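You operate a simulated robot arm through the tools that you are given. There is no shell and no other tool.

Carry out the task below with a simulated robot arm. There is one attempt and no reset: what you move stays moved.

## Task
Put things in order on the clear part of the assembly bench. At the end: the grey charge flask from the clear part of the assembly bench is on the silver splash plate; the blue rail buffer from the clear part of the assembly bench stands where the green soft brush stood; the yellow tape stands where the blue rail buffer stood; the green soft brush stands where the grey charge flask stood; whatever was shut is shut again. Leave all else as you found it, and nothing knocked over. Set down upright: charge flask.

It is judged by the outcome, as a careful person would: the job done as asked, and still so three seconds after it is handed in. It fails if anything else is knocked over, pushed out of place, dropped, spilled or broken.

## Robot
A 7-joint arm with a two-finger parallel gripper, fixed in place. Base frame: the origin is at the foot of the arm, x ahead of it, y to its left, z up; the work surface is at about z = 0. Readings come in m, rad, newtons and seconds.
With the tool pointing down near the work surface it reaches from about 0.22 to 0.58 m from the base axis. Its first joint turns from -1.152 to 1.152 rad. Payload 2.5 kg.
The tool frame sits at the grasp point between the pads (the TCP): z along the fingers, y along the line on which they close. The tips reach 0.023 m beyond it. Largest opening 0.094 m; finger width 0.038, thickness 0.01; the body of the gripper, 0.054 by 0.096 m, starts 0.039 m behind the TCP.
Orientation is that of the tool frame in the base frame, as [roll, pitch, yaw] about the fixed x, y, z axes, in that order (R = Rz(yaw) Ry(pitch) Rx(roll)). With the fingers straight down and closing along the base's y, the tool's x points along the base's -x, its y along +y and its z along -z.

## Interface
- The arm moves only by the tool jog_arm. Its argument "motion" is text: rows parted by semicolons, each of 7 numbers parted by spaces: the shift along the base's x, y, z in units of 100 mm (1.0 is 100 mm), then the turn, a rotation vector about the base's x, y, z in units of 45 degrees (1.0 is 45 degrees), then the opening, from 0 (shut) to 1 (fully open). In form: dx dy dz ax ay az fingers; .... A call has 1 to 20 rows; each row is the pose to reach, as a shift and turn from the pose commanded when the call began. A call with a number of a shift or a turn outside -1 to 1 is refused whole. Each row takes 0.2 s and may step no farther than 0.05 m and 0.15 rad from the row before; otherwise, or with a gripper value out of range, the whole call is refused. A pose out of reach is approached as far as the arm can. The call stops where the force on the tool passes 40 N (or 10 N more than at its start, if that is more) or the arm is blocked; 0.2 s more then pass. The fingers move at their own pace (about 0.108 m/s each) and stop on an object; they squeeze with about 45 N. The grip force told is the motor's: it shows also when the fingers shut on nothing. Time passes only in rows, and 0.2 s behind the last, so rows that repeat a pose let the fingers close. The reply holds the time, the measured pose of the TCP, the force on the tool along the base axes, the opening and the grip force, in the units named above and with some noise, with the torque about the TCP (base axes, N m) and any sound that the robot's microphone picked up.
- Cameras (640 x 400 px; columns grow to the right, rows downward): "scene" is fixed at [0.1033, -0.4009, 0.5391]; the picture's right is [0.92, -0.39, 0.00], its down [-0.24, -0.57, -0.78] and it looks along [0.31, 0.72, -0.62] (base axes); focal length 343 px, centre (320, 200). "wrist" rides on the gripper at [0.086, 0.016, -0.075] in the tool frame; the picture's right is [-0.18, 0.98, 0.00], its down [-0.58, -0.11, -0.81] and it looks along [-0.79, -0.15, 0.59] (tool axes); focal length 243 px, centre (320, 200). There is no depth. A picture from a camera that has moved, and an enlarged one, comes with that camera's place and axes in the base frame and with its lens.
- grab_frame(camera): a new picture of that camera. The clock stands still meanwhile.
- close_up(camera, box): a new picture of the part [left, top, right, bottom] of that camera's present view, enlarged. The clock stands still meanwhile.
- job_done(): hands the job in; it is judged then, once.

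Places have to be worked out from the pictures, the camera data and where the tool is seen. Open the gripper and draw the arm clear of the work before you hand the job in, unless the task says otherwise.

The tools are called after "Call:" as name(argument=value, ...) on one line, values as JSON. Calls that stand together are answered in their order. jog_arm: Moves the arm, as the interface text tells. Its arguments: {"type":"object","properties":{"motion":{"type":"string"}},"required":["motion"]} The other tools are called the same way: grab_frame (camera) takes a picture; close_up (camera, box) takes an enlarged picture of a part of a camera's view; job_done () hands the job in.

At the start:

```text
time_s: 0.0
eef_pos: [0.3268, 0.0124, 0.2551]
ee_rot: [-3.141, 0.001, 3.141]
wrist_force: [-0.5, 0.2, -0.6]
wrist_torque: [-0.01, 0.0, -0.01]
grip_width: 0.094
finger_force: 0.0
```

scene: 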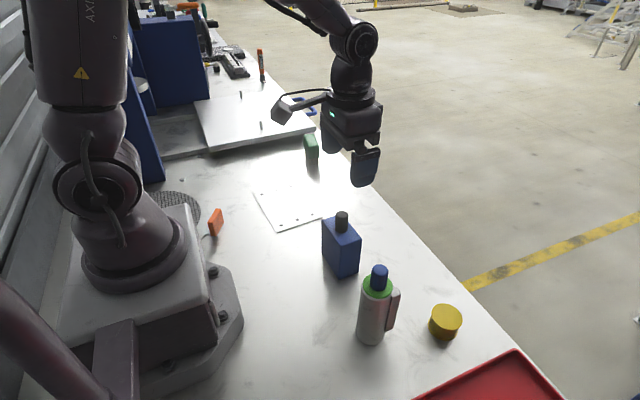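
wrist: 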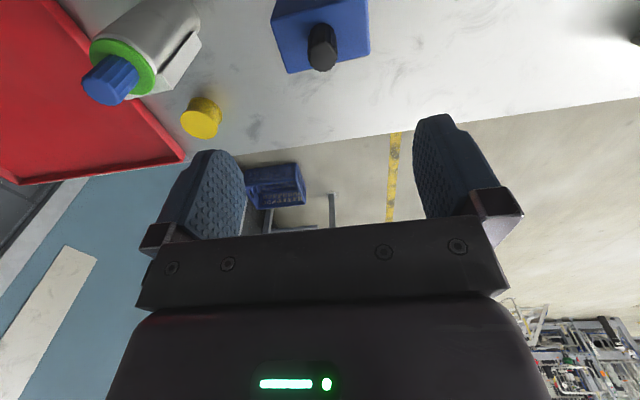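

I begin by looking closer at the bench to identify the objects. Nothing is moved yet.

Call:
close_up(camera="scene", box=[140, 80, 340, 240])

Call:
close_up(camera="scene", box=[300, 200, 580, 400])

Call:
close_up(camera="scene", box=[100, 0, 320, 140])

```text
2.50 times, centred on (240, 160) of scene
camera zoom: at [0.1033, -0.4009, 0.5391], right [0.92, -0.39, 0.0], down [-0.24, -0.57, -0.78], along [0.31, 0.72, -0.62], focal length 857 px, centre (520, 300)
```

zoom: 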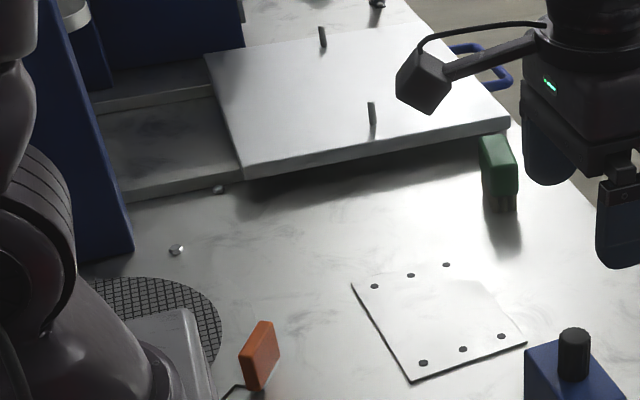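

```text
2.00 times, centred on (440, 300) of scene
camera zoom: at [0.1033, -0.4009, 0.5391], right [0.92, -0.39, 0.0], down [-0.24, -0.57, -0.78], along [0.31, 0.72, -0.62], focal length 686 px, centre (80, 0)
```

zoom: 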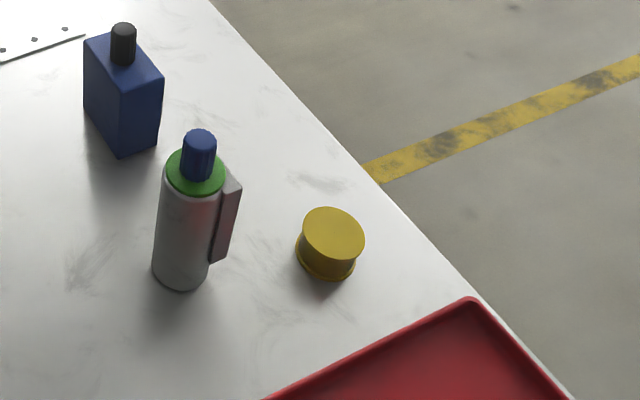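

```text
2.86 times, centred on (210, 70) of scene
camera zoom: at [0.1033, -0.4009, 0.5391], right [0.92, -0.39, 0.0], down [-0.24, -0.57, -0.78], along [0.31, 0.72, -0.62], focal length 979 px, centre (634, 571)
```

zoom: 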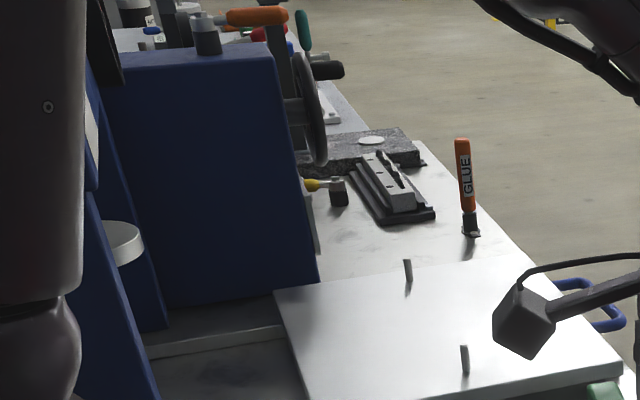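

The objects are identified: flask, buffer, tape, brush and the thin plate with holes. I'll zoom in on each to measure accurately.

Call:
close_up(camera="scene", box=[310, 205, 374, 285])

Call:
close_up(camera="scene", box=[340, 260, 420, 350])

Call:
close_up(camera="scene", box=[420, 295, 484, 345])

Call:
close_up(camera="scene", box=[280, 120, 344, 180])

Call:
close_up(camera="scene", box=[240, 170, 340, 235])

Call:
close_up(camera="wrist", box=[60, 0, 400, 210])

```text
5.00 times, centred on (342, 245) of scene
camera zoom: at [0.1033, -0.4009, 0.5391], right [0.92, -0.39, 0.0], down [-0.24, -0.57, -0.78], along [0.31, 0.72, -0.62], focal length 1714 px, centre (210, -25)
```

zoom: 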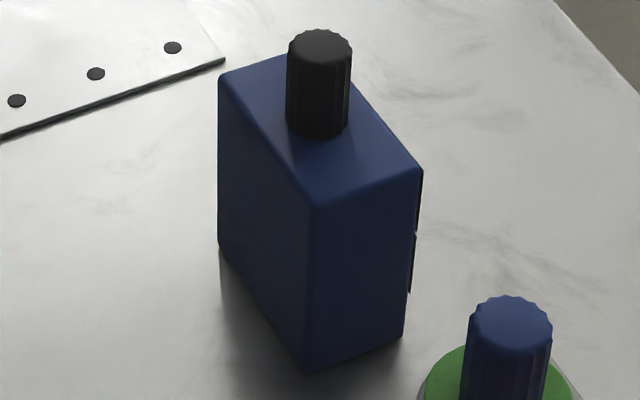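

```text
4.44 times, centred on (380, 305) of scene
camera zoom: at [0.1033, -0.4009, 0.5391], right [0.92, -0.39, 0.0], down [-0.24, -0.57, -0.78], along [0.31, 0.72, -0.62], focal length 1523 px, centre (53, -267)
```

zoom: 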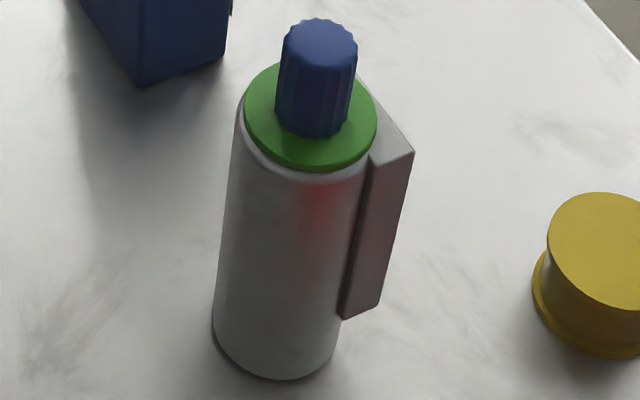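

```text
8.00 times, centred on (452, 320) of scene
camera zoom: at [0.1033, -0.4009, 0.5391], right [0.92, -0.39, 0.0], down [-0.24, -0.57, -0.78], along [0.31, 0.72, -0.62], focal length 2742 px, centre (-736, -760)
```

zoom: 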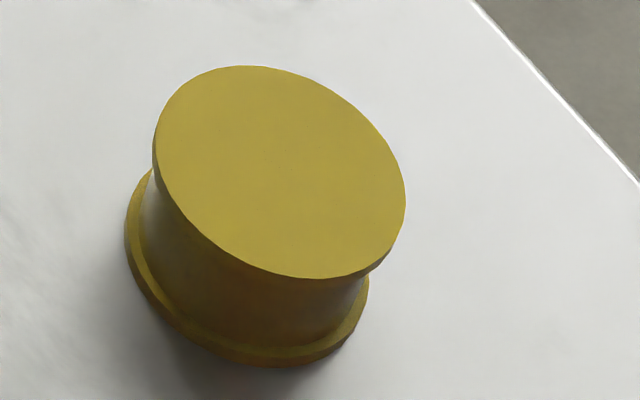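

```text
6.67 times, centred on (312, 150) of scene
camera zoom: at [0.1033, -0.4009, 0.5391], right [0.92, -0.39, 0.0], down [-0.24, -0.57, -0.78], along [0.31, 0.72, -0.62], focal length 2285 px, centre (373, 533)
```

zoom: 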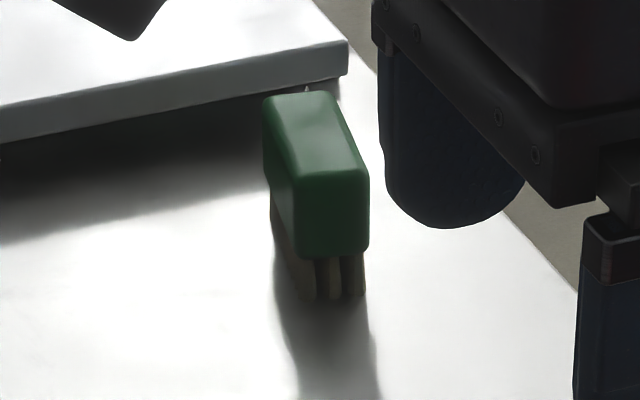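

```text
6.15 times, centred on (290, 202) of scene
camera zoom: at [0.1033, -0.4009, 0.5391], right [0.92, -0.39, 0.0], down [-0.24, -0.57, -0.78], along [0.31, 0.72, -0.62], focal length 2109 px, centre (505, 185)
```

zoom: 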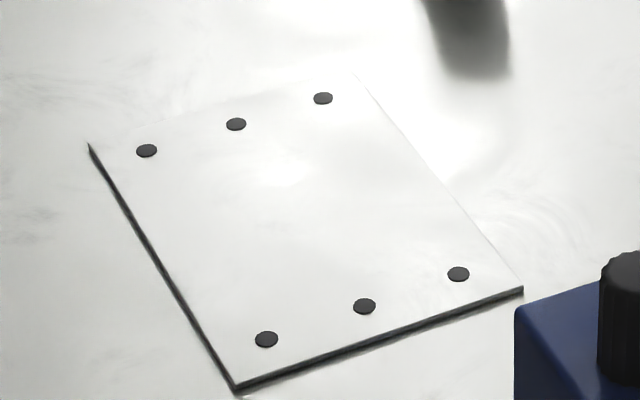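

```text
1.88 times, centred on (230, 105) of wrist
camera zoom: at [0.24, 0.0284, 0.329], right [0.18, 0.98, 0.0], down [0.58, -0.11, 0.81], along [0.79, -0.15, -0.59], focal length 457 px, centre (489, 379)
```

zoom: 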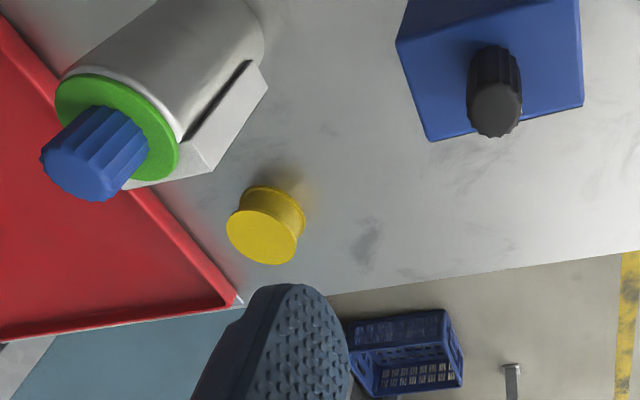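

Working from the scene picture I put things at roughly: flask (0.306, -0.143, cap top about 0.16), buffer (0.326, 0.018, about 0.094 plus a knob to 0.129), tape (0.426, -0.184), brush (0.424, 0.416) and plate centre (0.285, 0.240). I'll shift the arm high and back towards the flask for a second view to triangulate.

Call:
jog_arm(motion="-0.2 -0.25 0 0 0 0 1; -0.4 -0.5 0 0 0 0 1; -0.6 -0.75 0 0 0 0 1; -0.8 -1.0 0 0 0 0 1")

Call:
grab_frame(camera="wrist")

Call:
grab_frame(camera="scene")

```text
time_s: 1.0
eef_pos: [0.247, -0.0882, 0.2549]
ee_rot: [3.141, 0.0, -3.141]
wrist_force: [0.2, -0.2, 0.1]
wrist_torque: [-0.03, 0.02, 0.01]
grip_width: 0.0943
finger_force: 0.1
```

```text
taken
camera wrist: at [0.1599, -0.0718, 0.3288], right [0.18, 0.98, 0.0], down [0.58, -0.11, 0.81], along [0.79, -0.15, -0.59], focal length 243 px, centre (320, 200)
```

wrist: 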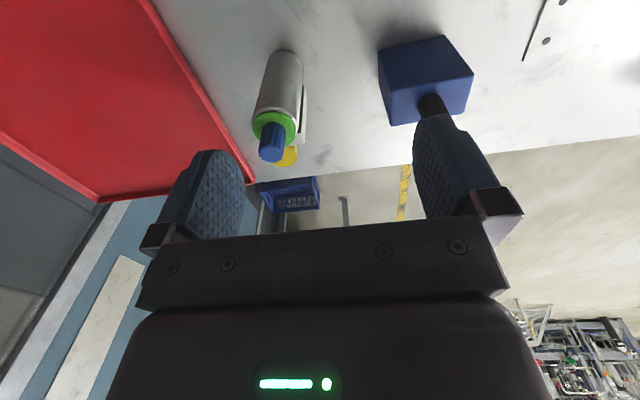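

```text
taken
```

scene: 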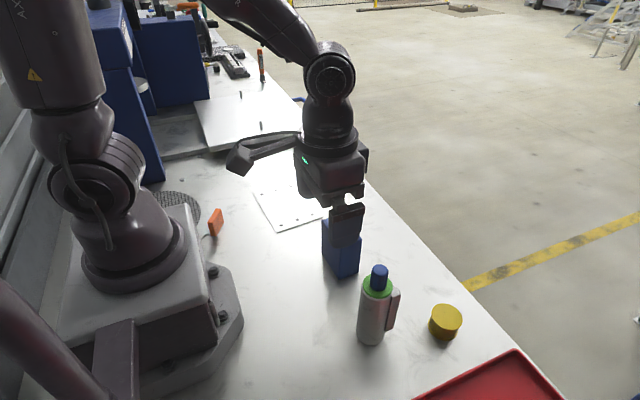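

Call:
close_up(camera="wrist", box=[230, 30, 358, 110])

Call:
close_up(camera="wrist", box=[220, 90, 348, 170])

Call:
close_up(camera="scene", box=[270, 90, 366, 150])

```text
5.00 times, centred on (294, 70) of wrist
camera zoom: at [0.1599, -0.0718, 0.3288], right [0.18, 0.98, 0.0], down [0.58, -0.11, 0.81], along [0.79, -0.15, -0.59], focal length 1213 px, centre (450, 850)
```

zoom: 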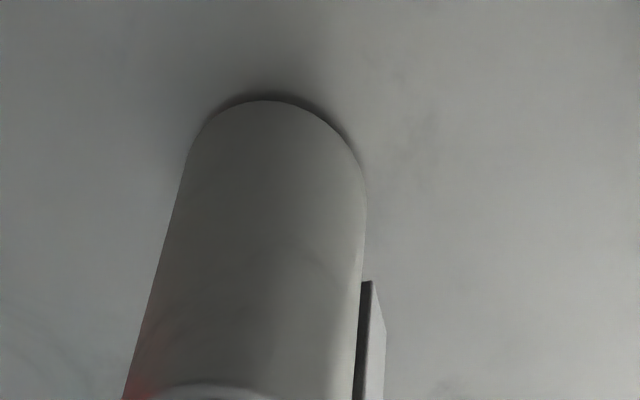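

```text
5.00 times, centred on (284, 130) of wrist
camera zoom: at [0.1599, -0.0718, 0.3288], right [0.18, 0.98, 0.0], down [0.58, -0.11, 0.81], along [0.79, -0.15, -0.59], focal length 1213 px, centre (500, 550)
```

zoom: 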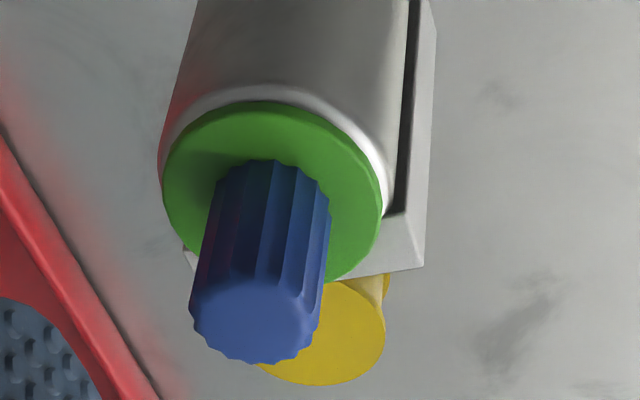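

```text
6.67 times, centred on (318, 120) of scene
camera zoom: at [0.1033, -0.4009, 0.5391], right [0.92, -0.39, 0.0], down [-0.24, -0.57, -0.78], along [0.31, 0.72, -0.62], focal length 2285 px, centre (333, 733)
```

zoom: 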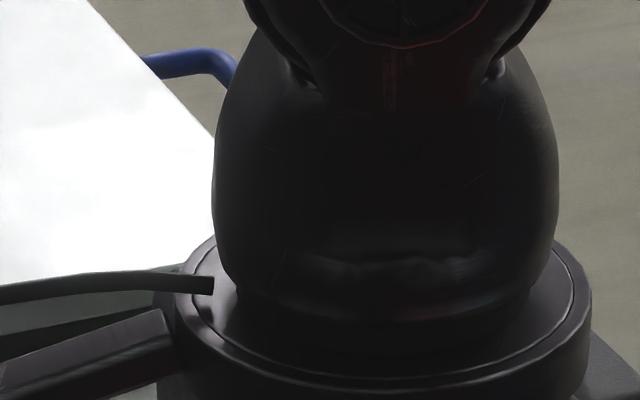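

Both views agree. The flask axis is at about (0.3067, -0.1438), the cap top at about 0.161, the collar top at about 0.123, and its side slab is on the +x side. I'll move over the flask and check the alignment before lowering around it.

Call:
jog_arm(motion="0.3 -0.28 0 0 0 0 1; 0.6 -0.56 0 0 0 0 1; 0.6 -0.56 -0.3 0 0 0 1; 0.6 -0.56 -0.6 0 0 0 1")

Call:
grab_frame(camera="wrist")

Call:
close_up(camera="scene", box=[310, 180, 470, 360])

```text
time_s: 2.0
eef_pos: [0.3068, -0.1429, 0.194]
ee_rot: [3.141, 0.0, -3.14]
wrist_force: [-0.4, -0.8, -0.2]
wrist_torque: [0.02, 0.02, 0.03]
grip_width: 0.094
finger_force: 0.0
```

```text
taken
camera wrist: at [0.2199, -0.1268, 0.2684], right [0.18, 0.98, 0.0], down [0.58, -0.11, 0.81], along [0.79, -0.15, -0.59], focal length 243 px, centre (320, 200)
```

wrist: 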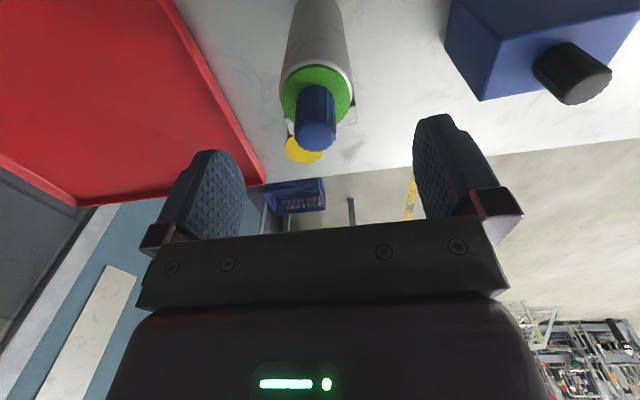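

```text
2.22 times, centred on (390, 270) of scene
camera zoom: at [0.1033, -0.4009, 0.5391], right [0.92, -0.39, 0.0], down [-0.24, -0.57, -0.78], along [0.31, 0.72, -0.62], focal length 762 px, centre (164, 44)
```

zoom: 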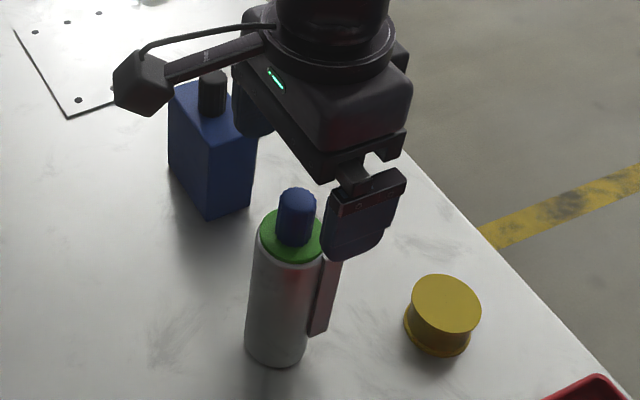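

The cap sits centred between the fingers, at about (0.305, -0.145). I'll lower to TCP z of about 0.127, which keeps the palm clear of the cap, and check for contact before closing.

Call:
jog_arm(motion="0 -0.01 -0.2 0 0 0 1; 0 -0.01 -0.4 0 0 0 1; 0 -0.01 -0.55 0 0 0 1; 0 -0.01 -0.66 0 0 0 1")

Call:
close_up(camera="scene", box=[310, 180, 470, 360])

Call:
grab_frame(camera="wrist")

```text
time_s: 3.0
eef_pos: [0.307, -0.1444, 0.1279]
ee_rot: [3.141, 0.0, 3.141]
wrist_force: [0.0, -0.1, -1.0]
wrist_torque: [0.01, -0.06, -0.02]
grip_width: 0.094
finger_force: 0.0
```

```text
2.22 times, centred on (390, 270) of scene
camera zoom: at [0.1033, -0.4009, 0.5391], right [0.92, -0.39, 0.0], down [-0.24, -0.57, -0.78], along [0.31, 0.72, -0.62], focal length 762 px, centre (164, 44)
```

zoom: 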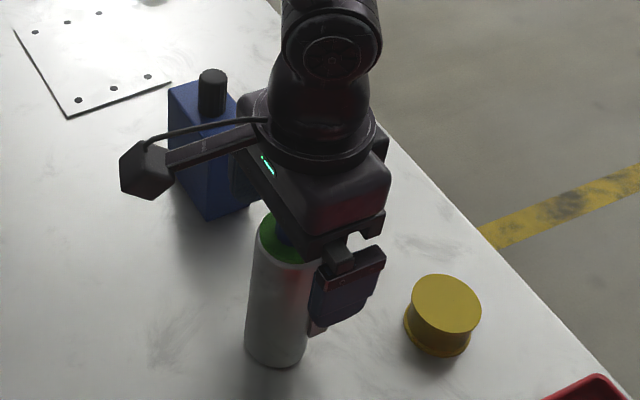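

```text
taken
camera wrist: at [0.2203, -0.128, 0.2031], right [0.18, 0.98, 0.0], down [0.58, -0.11, 0.81], along [0.79, -0.15, -0.59], focal length 243 px, centre (320, 200)
```

wrist: 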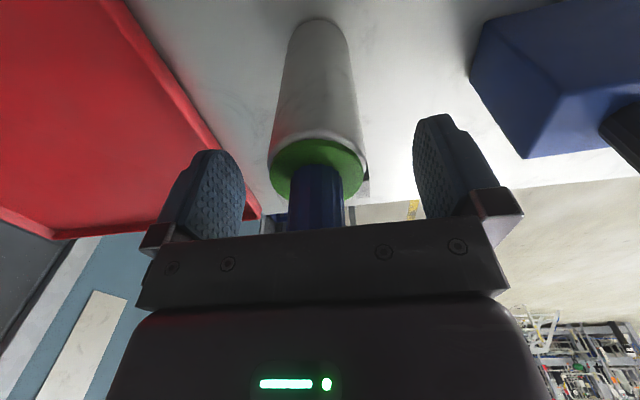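

There's no contact and the fingers straddle the body just below the collar. I'll go down 2 mm more and close.

Call:
jog_arm(motion="0 0 -0.02 0 0 0 1; 0 0 -0.02 0 0 0 0.5; 0 0 -0.02 0 0 0 0.4; 0 0 -0.02 0 0 0 0.3; 0 0 -0.02 0 0 0 0.3")

Call:
close_up(camera="scene", box=[310, 180, 470, 360])

Call:
grab_frame(camera="wrist")

```text
time_s: 4.2
eef_pos: [0.3079, -0.1441, 0.1288]
ee_rot: [-3.14, 0.001, -3.141]
wrist_force: [0.9, -1.2, -0.8]
wrist_torque: [-0.01, -0.12, -0.02]
grip_width: 0.0477
finger_force: 45.0
```

```text
2.22 times, centred on (390, 270) of scene
camera zoom: at [0.1033, -0.4009, 0.5391], right [0.92, -0.39, 0.0], down [-0.24, -0.57, -0.78], along [0.31, 0.72, -0.62], focal length 762 px, centre (164, 44)
```

zoom: 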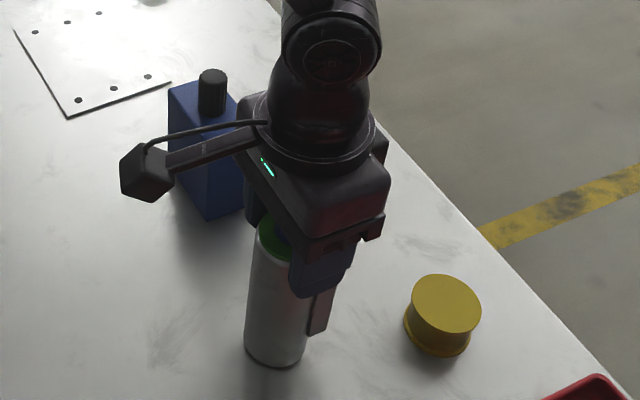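

```text
taken
camera wrist: at [0.2203, -0.1281, 0.2013], right [0.18, 0.98, 0.0], down [0.58, -0.11, 0.81], along [0.79, -0.15, -0.59], focal length 243 px, centre (320, 200)
```

wrist: 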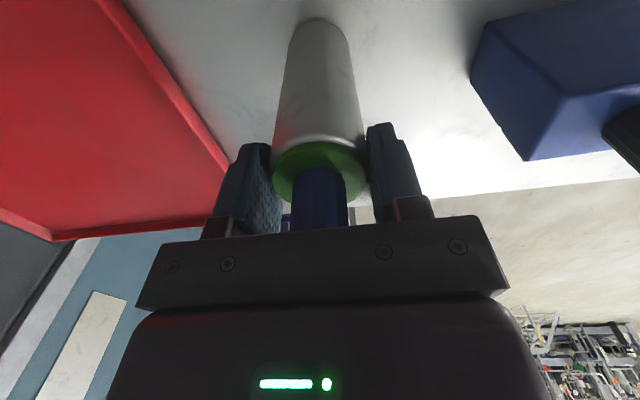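

The grip holds at 0.0477 m wide and 45 N. I lift straight up slowly.

Call:
jog_arm(motion="0 0 0.1 0 0 0 0.3; 0 0 0.2 0 0 0 0.3; 0 0 0.35 0 0 0 0.3; 0 0 0.5 0 0 0 0.3; 0 0 0.65 0 0 0 0.3; 0 0 0.8 0 0 0 0.3; 0 0 0.95 0 0 0 0.3; 0 0 1.0 0 0 0 0.3")

Call:
grab_frame(camera="scene")

```text
time_s: 6.0
eef_pos: [0.3073, -0.1445, 0.2272]
ee_rot: [-3.141, 0.001, 3.141]
wrist_force: [0.0, -0.3, -4.8]
wrist_torque: [0.0, -0.02, -0.03]
grip_width: 0.0476
finger_force: 44.8
```

```text
taken
```

scene: 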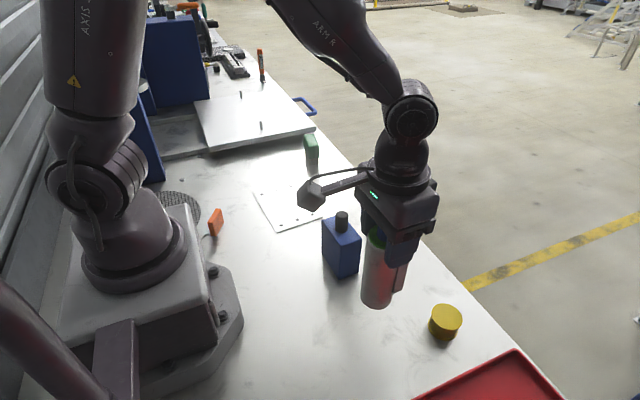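

The flask is held upright and weighs about 0.45 kg. I raise it further so its base clears the buffer knob, then start carrying it towards +y.

Call:
jog_arm(motion="0 0 0.2 0 0 0 0.3; 0 0 0.4 0 0 0 0.3; 0 0 0.6 0 0 0 0.3; 0 0 0.75 0 0 0 0.3; 0 0.1 0.75 0 0 0 0.3; 0 0.25 0.75 0 0 0 0.3; 0 0.45 0.75 0 0 0 0.3; 0 0.65 0.75 0 0 0 0.3; 0 0.85 0.75 0 0 0 0.3; 0 1.0 0.75 0 0 0 0.3")

Call:
grab_frame(camera="scene")

```text
time_s: 8.2
eef_pos: [0.307, -0.0437, 0.3032]
ee_rot: [3.141, 0.0, 3.139]
wrist_force: [0.5, -0.6, -4.7]
wrist_torque: [-0.04, -0.01, -0.04]
grip_width: 0.0472
finger_force: 44.5
```

```text
taken
```

scene: 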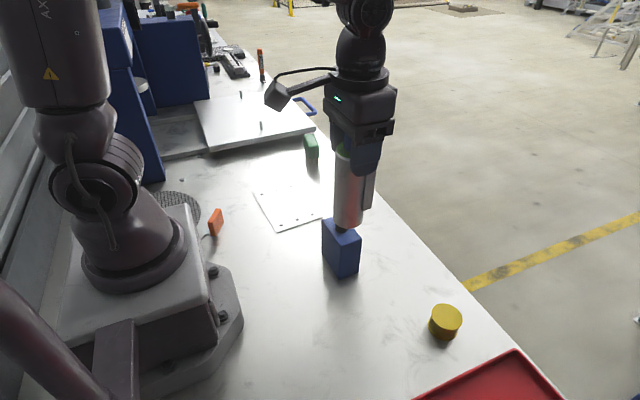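

The flask's base is at about z 0.176, above the 0.129 knob. I continue over towards the plate.

Call:
jog_arm(motion="0 0.1 0 0 0 0 0.3; 0 0.3 0 0 0 0 0.3; 0 0.5 0 0 0 0 0.3; 0 0.7 0 0 0 0 0.3; 0 0.9 0 0 0 0 0.3; 0 1.0 0 0 0 0 0.3")

Call:
jog_arm(motion="0 0.1 0 0 0 0 0.3; -0.05 0.3 0 0 0 0 0.3; -0.1 0.5 0 0 0 0 0.3; -0.15 0.7 0 0 0 0 0.3; -0.2 0.9 0 0 0 0 0.3; -0.22 1.0 0 0 0 0 0.3")

Call:
jog_arm(motion="0 0.1 0 0 0 0 0.3; 0 0.3 0 0 0 0 0.3; 0 0.5 0 0 0 0 0.3; 0 0.7 0 0 0 0 0.3; 0 0.83 0 0 0 0 0.3; 0 0.83 0 0 0 0 0.3")

Call:
grab_frame(camera="scene")

Call:
grab_frame(camera="wrist")

```text
time_s: 9.6
eef_pos: [0.3063, 0.0575, 0.302]
ee_rot: [3.141, 0.002, -3.141]
wrist_force: [0.5, -0.3, -4.9]
wrist_torque: [-0.03, 0.0, 0.04]
grip_width: 0.0472
finger_force: 45.0
```

```text
time_s: 11.0
eef_pos: [0.2844, 0.1554, 0.3016]
ee_rot: [-3.141, 0.0, -3.141]
wrist_force: [-0.2, 0.2, -3.8]
wrist_torque: [0.0, -0.05, 0.0]
grip_width: 0.0474
finger_force: 45.0
```

```text
time_s: 12.4
eef_pos: [0.2839, 0.2389, 0.3009]
ee_rot: [-3.141, -0.001, 3.141]
wrist_force: [0.7, -0.5, -5.1]
wrist_torque: [0.03, 0.0, 0.01]
grip_width: 0.0475
finger_force: 44.4
```

```text
taken
```

scene: 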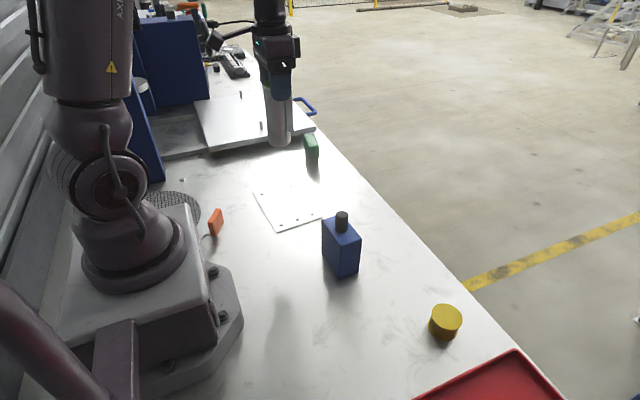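

```text
taken
camera wrist: at [0.1977, 0.2545, 0.3756], right [0.18, 0.98, 0.0], down [0.58, -0.11, 0.81], along [0.79, -0.15, -0.59], focal length 243 px, centre (320, 200)
```

wrist: 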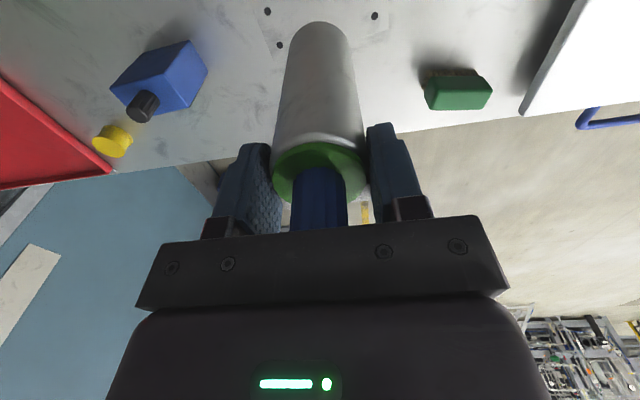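

The flask is over the plate centre at about (0.284, 0.239). I lower it in stages.

Call:
jog_arm(motion="0 0 -0.2 0 0 0 0.3; 0 0 -0.4 0 0 0 0.3; 0 0 -0.6 0 0 0 0.3; 0 0 -0.8 0 0 0 0.3; 0 0 -1.0 0 0 0 0.3")

Call:
jog_arm(motion="0 0 -0.2 0 0 0 0.3; 0 0 -0.4 0 0 0 0.3; 0 0 -0.55 0 0 0 0.3; 0 0 -0.6 0 0 0 0.3")

Call:
close_up(camera="scene", box=[230, 120, 358, 240])

Call:
grab_frame(camera="wrist")

```text
time_s: 13.6
eef_pos: [0.2846, 0.2383, 0.2029]
ee_rot: [-3.14, 0.001, 3.14]
wrist_force: [-0.8, 0.8, -4.0]
wrist_torque: [-0.01, 0.01, 0.04]
grip_width: 0.0474
finger_force: 45.1
```

```text
time_s: 14.6
eef_pos: [0.2839, 0.2388, 0.1421]
ee_rot: [-3.141, -0.001, 3.141]
wrist_force: [-0.1, -0.3, -3.6]
wrist_torque: [0.03, 0.02, -0.02]
grip_width: 0.0471
finger_force: 45.3
```

```text
3.33 times, centred on (294, 180) of scene
camera zoom: at [0.1033, -0.4009, 0.5391], right [0.92, -0.39, 0.0], down [-0.24, -0.57, -0.78], along [0.31, 0.72, -0.62], focal length 1142 px, centre (407, 267)
```

zoom: 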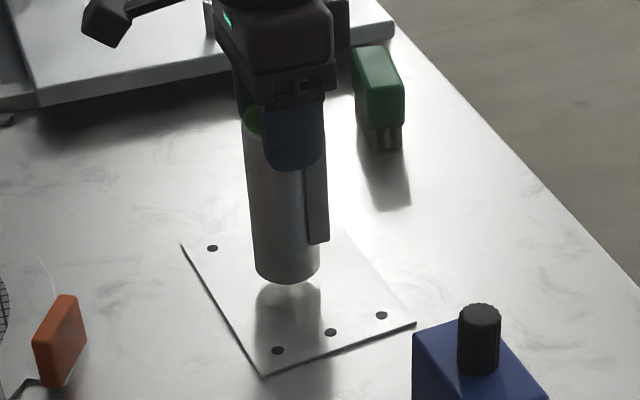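

```text
taken
camera wrist: at [0.1973, 0.254, 0.216], right [0.18, 0.98, 0.0], down [0.58, -0.11, 0.81], along [0.79, -0.15, -0.59], focal length 243 px, centre (320, 200)
```

wrist: 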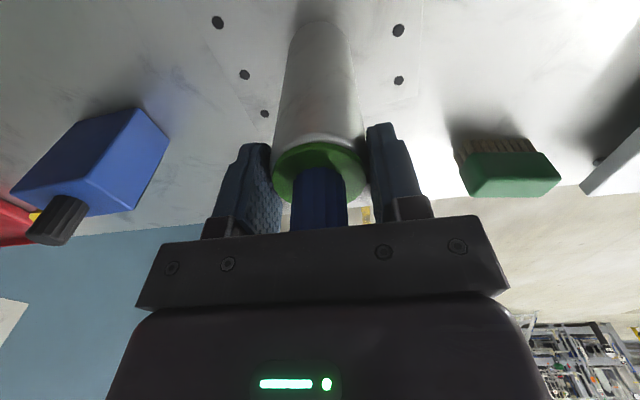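

The flask hangs about 12 mm above the plate, well inside its edges. I go down gently to feel the contact.

Call:
jog_arm(motion="0 0 -0.05 0 0 0 0.3; 0 0 -0.08 0 0 0 0.3; 0 0 -0.1 0 0 0 0.3")

Call:
jog_arm(motion="0 0 -0.01 0 0 0 0.3; 0 0 -0.01 0 0 0 0.3")

```text
time_s: 15.4
eef_pos: [0.2847, 0.2388, 0.1322]
ee_rot: [3.141, 0.0, -3.141]
wrist_force: [0.2, 0.1, -4.9]
wrist_torque: [0.02, -0.02, 0.0]
grip_width: 0.0474
finger_force: 45.1
```

```text
time_s: 16.0
eef_pos: [0.2843, 0.2383, 0.1326]
ee_rot: [3.141, 0.0, -3.141]
wrist_force: [0.4, -0.3, -3.9]
wrist_torque: [0.01, 0.01, -0.03]
grip_width: 0.0475
finger_force: 44.9
```

Still hanging free at about -4.5 N. I continue in 1 mm steps.

Call:
jog_arm(motion="0 0 -0.01 0 0 0 0.3; 0 0 -0.01 0 0 0 0.3")

Call:
jog_arm(motion="0 0 -0.01 0 0 0 0.3; 0 0 -0.01 0 0 0 0.3")

```text
time_s: 16.6
eef_pos: [0.2852, 0.2381, 0.1304]
ee_rot: [3.142, 0.0, 3.141]
wrist_force: [-3.0, -1.7, 5.9]
wrist_torque: [-0.24, 0.21, -0.05]
grip_width: 0.0473
finger_force: 44.8
```

```text
time_s: 17.2
eef_pos: [0.2849, 0.2381, 0.1299]
ee_rot: [3.141, 0.001, 3.141]
wrist_force: [-8.5, -4.9, 32.2]
wrist_torque: [-0.67, 0.97, 0.02]
grip_width: 0.0475
finger_force: 44.8
```

The flask is seated, with an upward force of 32 N. I ease back about 1 mm to unload it, check with a picture, then open.

Call:
jog_arm(motion="0 0 0.008 0 0 0 0.3; 0 0 0.008 0 0 0 0.3")

Call:
close_up(camera="scene", box=[230, 120, 358, 240])

```text
time_s: 17.8
eef_pos: [0.2851, 0.2387, 0.1304]
ee_rot: [3.138, 0.002, -3.141]
wrist_force: [-4.9, -3.4, 23.1]
wrist_torque: [-0.37, 0.45, -0.03]
grip_width: 0.0473
finger_force: 45.0
```

```text
3.33 times, centred on (294, 180) of scene
camera zoom: at [0.1032, -0.401, 0.5391], right [0.92, -0.39, 0.0], down [-0.24, -0.57, -0.78], along [0.31, 0.72, -0.62], focal length 1142 px, centre (407, 267)
```

zoom: 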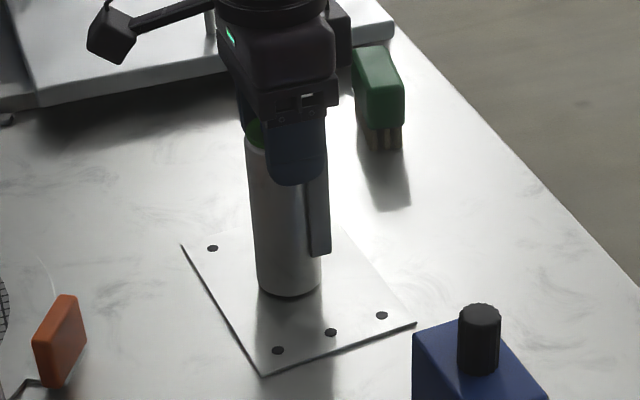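

There's still about 23 N of push. I raise another 1 mm to near zero load and then open slowly.

Call:
jog_arm(motion="0 0 0.01 0 0 0 0.3; 0 0 0.01 0 0 0 0.3")

```text
time_s: 18.4
eef_pos: [0.2849, 0.2384, 0.131]
ee_rot: [3.141, 0.002, 3.141]
wrist_force: [1.3, 0.9, 0.3]
wrist_torque: [0.18, -0.23, 0.06]
grip_width: 0.0473
finger_force: 44.7
```

The load is about zero, so I open the fingers gradually.

Call:
jog_arm(motion="0 0 0 0 0 0 0.52; 0 0 0 0 0 0 0.6; 0 0 0 0 0 0 0.75; 0 0 0 0 0 0 0.9; 0 0 0 0 0 0 1")

Call:
close_up(camera="scene", box=[230, 120, 358, 240])

Call:
grab_frame(camera="wrist")

```text
time_s: 19.6
eef_pos: [0.2843, 0.2387, 0.1306]
ee_rot: [3.141, 0.0, 3.141]
wrist_force: [-0.1, 0.0, 0.5]
wrist_torque: [0.0, 0.01, -0.03]
grip_width: 0.0943
finger_force: 0.1
```

```text
3.33 times, centred on (294, 180) of scene
camera zoom: at [0.1033, -0.4009, 0.5391], right [0.92, -0.39, 0.0], down [-0.24, -0.57, -0.78], along [0.31, 0.72, -0.62], focal length 1142 px, centre (407, 267)
```

zoom: 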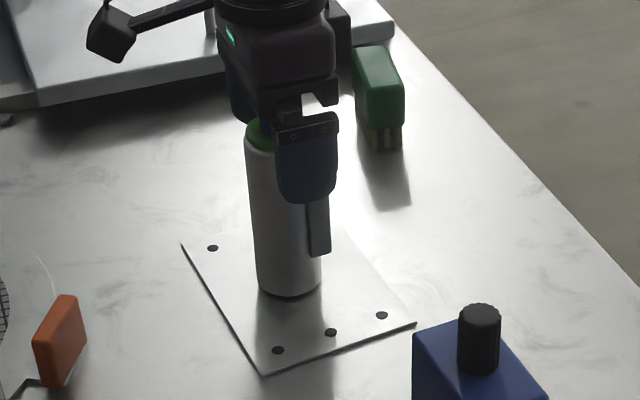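

```text
taken
camera wrist: at [0.1982, 0.2546, 0.2049], right [0.18, 0.98, 0.0], down [0.58, -0.11, 0.81], along [0.79, -0.15, -0.59], focal length 243 px, centre (320, 200)
```

wrist: 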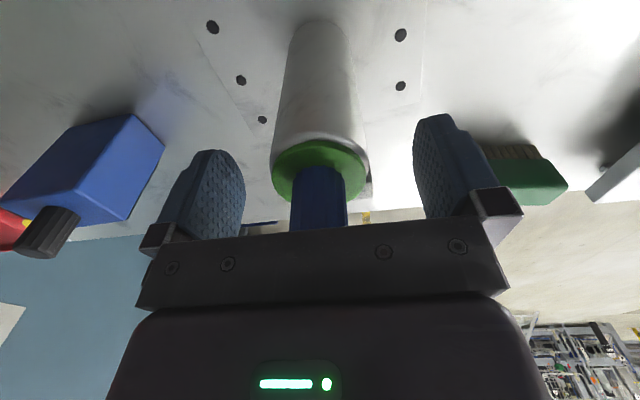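

The flask stands upright on the plate and the fingers are free. I retract straight up above the cap.

Call:
jog_arm(motion="0 0 0.2 0 0 0 1; 0 0 0.5 0 0 0 1; 0 0 0.8 0 0 0 1; 0 0 1.0 0 0 0 1")

Call:
grab_frame(camera="scene")

Call:
grab_frame(camera="wrist")

```text
time_s: 20.6
eef_pos: [0.2843, 0.2388, 0.2312]
ee_rot: [3.141, -0.001, 3.14]
wrist_force: [0.3, 0.0, -0.4]
wrist_torque: [0.0, 0.0, -0.04]
grip_width: 0.094
finger_force: 0.1
```

```text
taken
```

scene: 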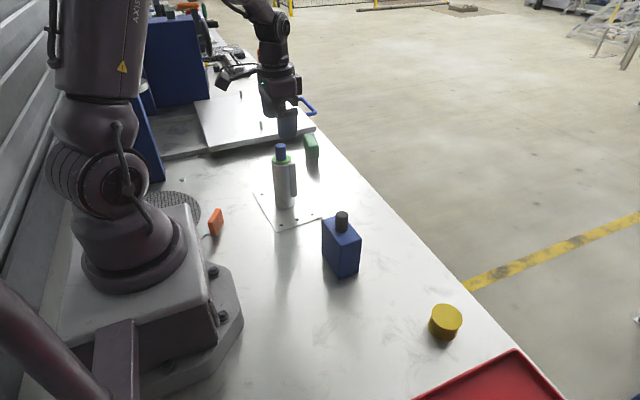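

```text
taken
camera wrist: at [0.1987, 0.2546, 0.3049], right [0.18, 0.98, 0.0], down [0.58, -0.11, 0.81], along [0.79, -0.15, -0.59], focal length 243 px, centre (320, 200)
```

wrist: 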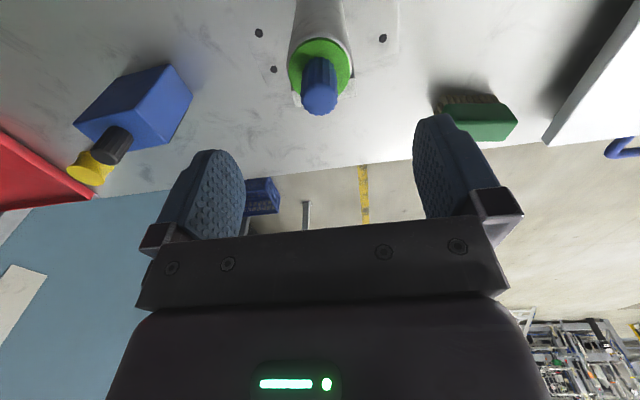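

The flask is safely on the plate. Next is the brush. I move diagonally to get a good wrist view of it and of the raised platform next to it.

Call:
jog_arm(motion="0 0 0.2 0 0 0 1; 0 0 0.4 0 0 0 1; 0.15 0.3 0.4 0 0 0 1; 0.3 0.6 0.4 0 0 0 1; 0.45 0.9 0.4 0 0 0 1; 0.5 1.0 0.4 0 0 0 1")

Call:
grab_frame(camera="wrist")

Call:
close_up(camera="wrist", box=[330, 30, 490, 130])

Call:
grab_frame(camera="scene")

```text
time_s: 22.0
eef_pos: [0.3347, 0.3376, 0.27]
ee_rot: [-3.14, 0.0, 3.141]
wrist_force: [-0.6, 0.0, 0.1]
wrist_torque: [-0.01, -0.01, 0.02]
grip_width: 0.0941
finger_force: 0.2
```

```text
taken
camera wrist: at [0.2481, 0.3541, 0.3445], right [0.18, 0.98, 0.0], down [0.58, -0.11, 0.81], along [0.79, -0.15, -0.59], focal length 243 px, centre (320, 200)
```

wrist: 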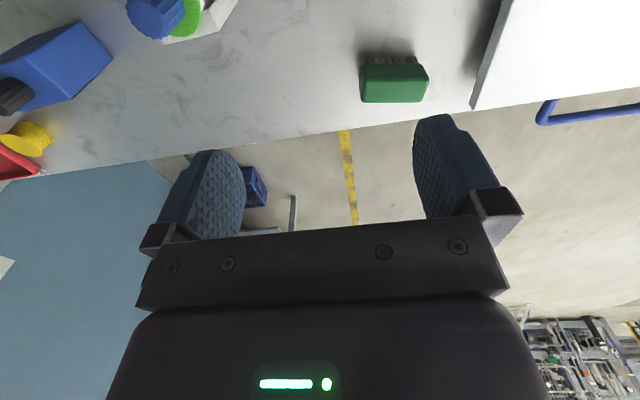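

```text
4.00 times, centred on (410, 80) of wrist
camera zoom: at [0.2481, 0.3541, 0.3445], right [0.18, 0.98, 0.0], down [0.58, -0.11, 0.81], along [0.79, -0.15, -0.59], focal length 970 px, centre (-40, 680)
```

zoom: 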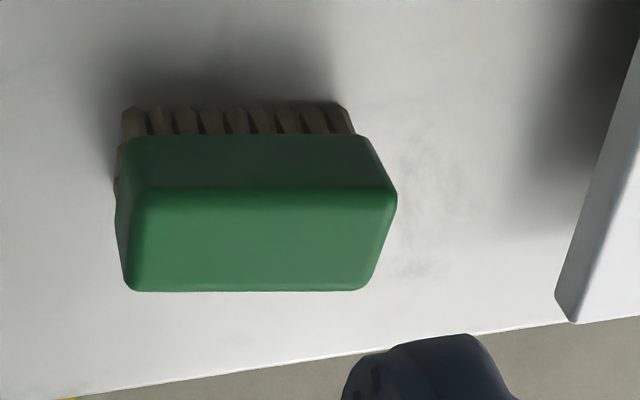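

```text
taken
```

scene: 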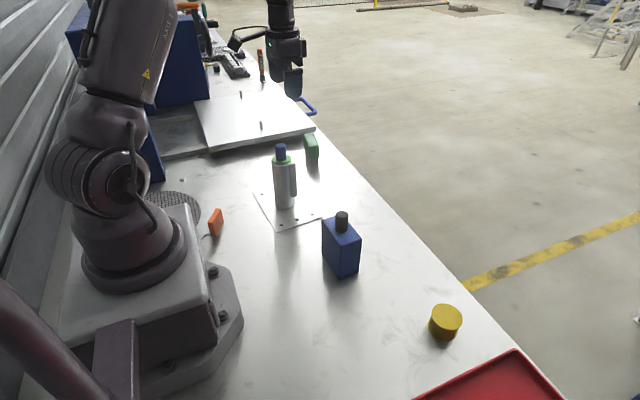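

The brush is centred at about (0.4245, 0.416), with its long side turned about 9.5° from y. It is 0.03 wide, 0.061 tall, and the platform edge is at about y = 0.507. I'll turn the tool +80.5° about z to grip its narrow sides.

Call:
jog_arm(motion="0 0 0 0 0 0.18 1; 0 0 0 0 0 0.36 1; 0 0 0 0 0 0.54 1; 0 0 0 0 0 0.72 1; 0 0 0 0 0 0.895 1")

Call:
jog_arm(motion="0 0 0 0 0 0.18 1; 0 0 0 0 0 0.36 1; 0 0 0 0 0 0.54 1; 0 0 0 0 0 0.72 1; 0 0 0 0 0 0.895 1")

Call:
grab_frame(camera="wrist")

Call:
grab_frame(camera="scene")

```text
time_s: 23.2
eef_pos: [0.3348, 0.338, 0.2718]
ee_rot: [-3.14, 0.001, -2.437]
wrist_force: [-0.1, 0.8, 0.5]
wrist_torque: [0.01, 0.04, 0.0]
grip_width: 0.0942
finger_force: 0.0
```

```text
time_s: 24.4
eef_pos: [0.335, 0.3386, 0.271]
ee_rot: [3.141, -0.002, -1.733]
wrist_force: [0.7, 0.3, -0.2]
wrist_torque: [-0.03, 0.02, 0.0]
grip_width: 0.094
finger_force: 0.0
```

```text
taken
camera wrist: at [0.3047, 0.2556, 0.345], right [-0.94, 0.34, 0.0], down [0.2, 0.56, 0.81], along [0.27, 0.76, -0.59], focal length 243 px, centre (320, 200)
```

wrist: 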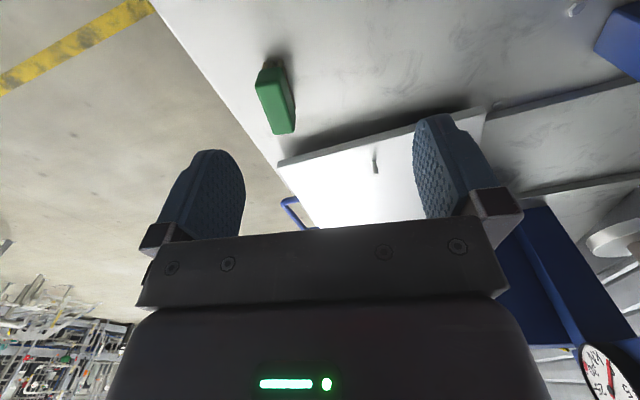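

```text
taken
```

scene: 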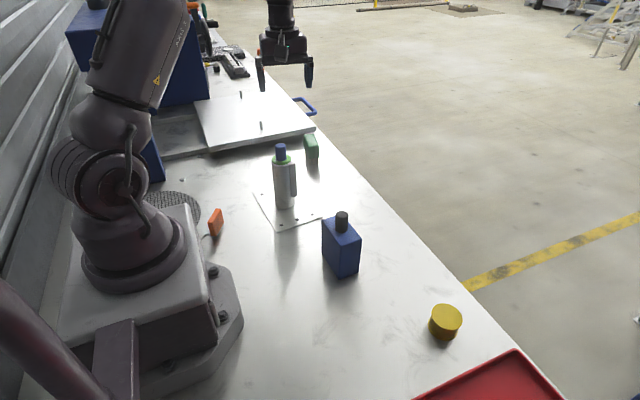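

The orientation is right. I move over the brush at z of about 0.17 and see how well the arm reaches.

Call:
jog_arm(motion="0.22 0.18 -0.1 0 0 0 1; 0.44 0.36 -0.3 0 0 0 1; 0.66 0.54 -0.5 0 0 0 1; 0.88 0.72 -0.75 0 0 0 1; 0.88 0.72 -1.0 0 0 0 1")

Call:
grab_frame(camera="wrist")

Call:
close_up(camera="scene", box=[250, 60, 378, 180])

```text
time_s: 25.6
eef_pos: [0.4228, 0.4107, 0.1715]
ee_rot: [3.139, 0.0, -1.734]
wrist_force: [-0.4, 0.1, 0.0]
wrist_torque: [-0.01, 0.0, -0.01]
grip_width: 0.094
finger_force: 0.1
```

```text
taken
camera wrist: at [0.3925, 0.3277, 0.245], right [-0.94, 0.34, 0.0], down [0.2, 0.56, 0.81], along [0.28, 0.76, -0.59], focal length 243 px, centre (320, 200)
```

wrist: 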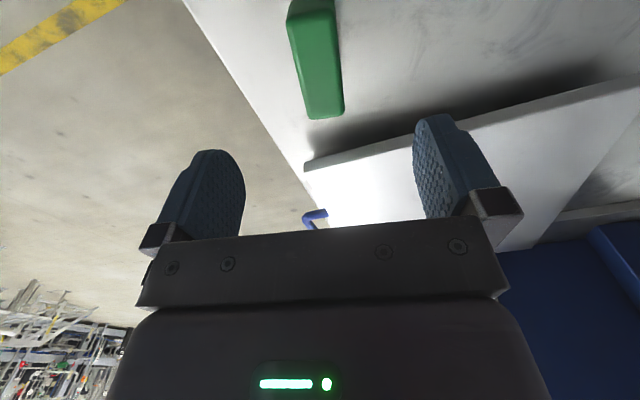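

```text
3.33 times, centred on (314, 120) of scene
camera zoom: at [0.1033, -0.4009, 0.5391], right [0.92, -0.39, 0.0], down [-0.24, -0.57, -0.78], along [0.31, 0.72, -0.62], focal length 1142 px, centre (340, 467)
```

zoom: 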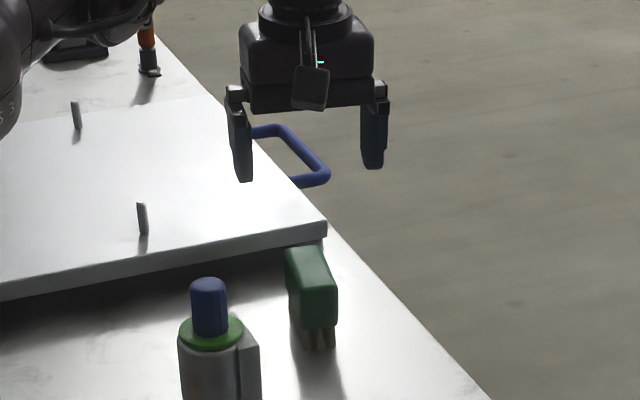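

The reach is fine here: TCP is at (0.423, 0.411) and the brush centre at about (0.424, 0.414). I lower to just above the brush and check.

Call:
jog_arm(motion="0 0.02 -0.25 0 0 0 1; 0 0.02 -0.5 0 0 0 1; 0 0.02 -0.75 0 0 0 1")

Call:
grab_frame(camera="wrist")

Call:
close_up(camera="scene", box=[250, 80, 378, 180])

```text
time_s: 26.4
eef_pos: [0.4227, 0.413, 0.096]
ee_rot: [3.141, -0.001, -1.737]
wrist_force: [0.5, 0.4, 0.3]
wrist_torque: [-0.02, 0.01, -0.03]
grip_width: 0.0941
finger_force: 0.0
```

```text
taken
camera wrist: at [0.3925, 0.3295, 0.1699], right [-0.94, 0.34, 0.0], down [0.2, 0.56, 0.81], along [0.28, 0.76, -0.59], focal length 243 px, centre (320, 200)
```

wrist: 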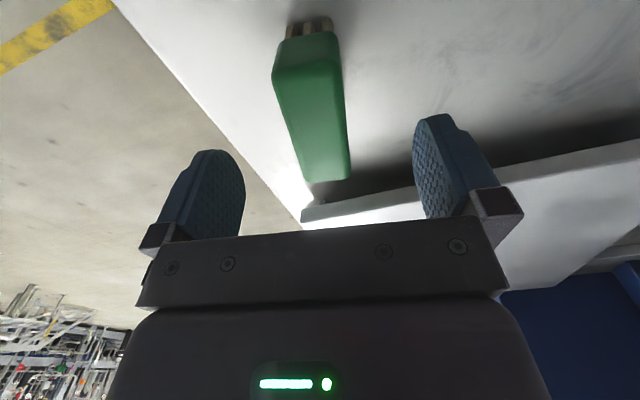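

```text
4.00 times, centred on (314, 130) of scene
camera zoom: at [0.1033, -0.4009, 0.5391], right [0.92, -0.39, 0.0], down [-0.24, -0.57, -0.78], along [0.31, 0.72, -0.62], focal length 1371 px, centre (344, 480)
```

zoom: 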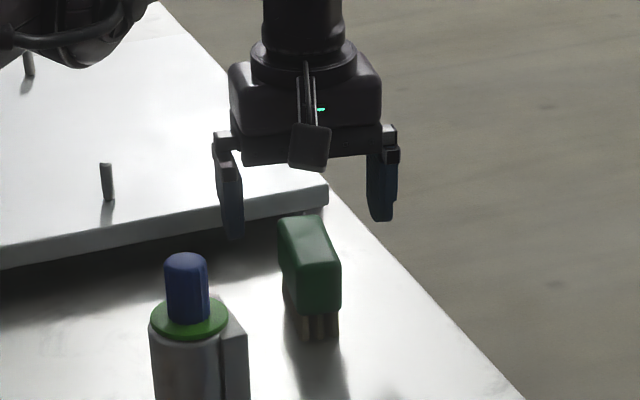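

The brush lies between the fingers. I lower to a TCP z of about 0.047, gripping the green body above the bristles.

Call:
jog_arm(motion="0 0 -0.2 0 0 0 1; 0 0 -0.35 0 0 0 1; 0 0 -0.48 0 0 0 1; 0 0 -0.48 0 0 0 1")

Call:
close_up(camera="scene", box=[250, 80, 378, 180])

Call:
grab_frame(camera="wrist")

```text
time_s: 27.4
eef_pos: [0.4224, 0.4131, 0.0488]
ee_rot: [-3.141, 0.0, -1.738]
wrist_force: [0.3, 0.7, -0.1]
wrist_torque: [-0.02, -0.02, 0.01]
grip_width: 0.094
finger_force: 0.0
```

```text
4.00 times, centred on (314, 130) of scene
camera zoom: at [0.1033, -0.4009, 0.5391], right [0.92, -0.39, 0.0], down [-0.24, -0.57, -0.78], along [0.31, 0.72, -0.62], focal length 1371 px, centre (344, 480)
```

zoom: 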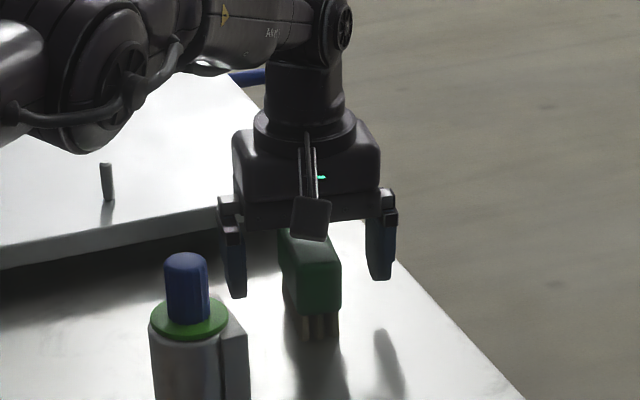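

```text
taken
camera wrist: at [0.3923, 0.3294, 0.1222], right [-0.94, 0.34, 0.0], down [0.2, 0.56, 0.81], along [0.28, 0.76, -0.59], focal length 243 px, centre (320, 200)
```

wrist: 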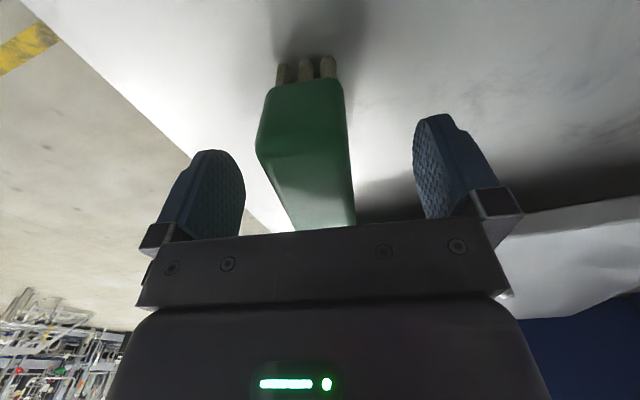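

The arm reached position with no contact. I close on the brush body.

Call:
jog_arm(motion="0 0 0 0 0 0 0.6; 0 0 0 0 0 0 0.4; 0 0 0 0 0 0 0.2; 0 0 0 0 0 0 0.15; 0 0 0 0 0 0 0.15")

Call:
grab_frame(camera="wrist")

```text
time_s: 28.6
eef_pos: [0.4224, 0.4122, 0.0481]
ee_rot: [3.141, -0.002, -1.737]
wrist_force: [-0.4, -0.3, 1.1]
wrist_torque: [0.0, 0.02, 0.0]
grip_width: 0.0336
finger_force: 45.1
```

```text
taken
camera wrist: at [0.3923, 0.3293, 0.1223], right [-0.94, 0.34, 0.0], down [0.2, 0.56, 0.81], along [0.28, 0.76, -0.59], focal length 243 px, centre (320, 200)
```

wrist: 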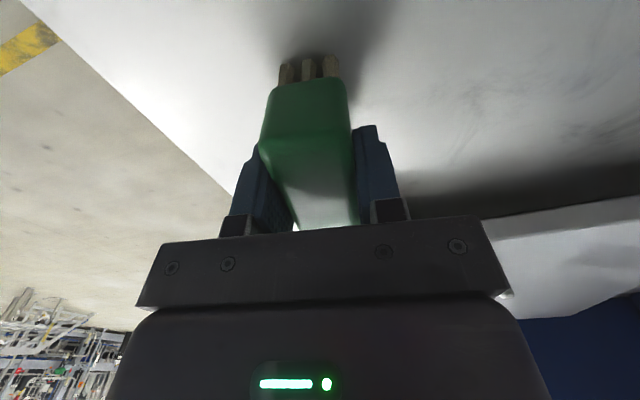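

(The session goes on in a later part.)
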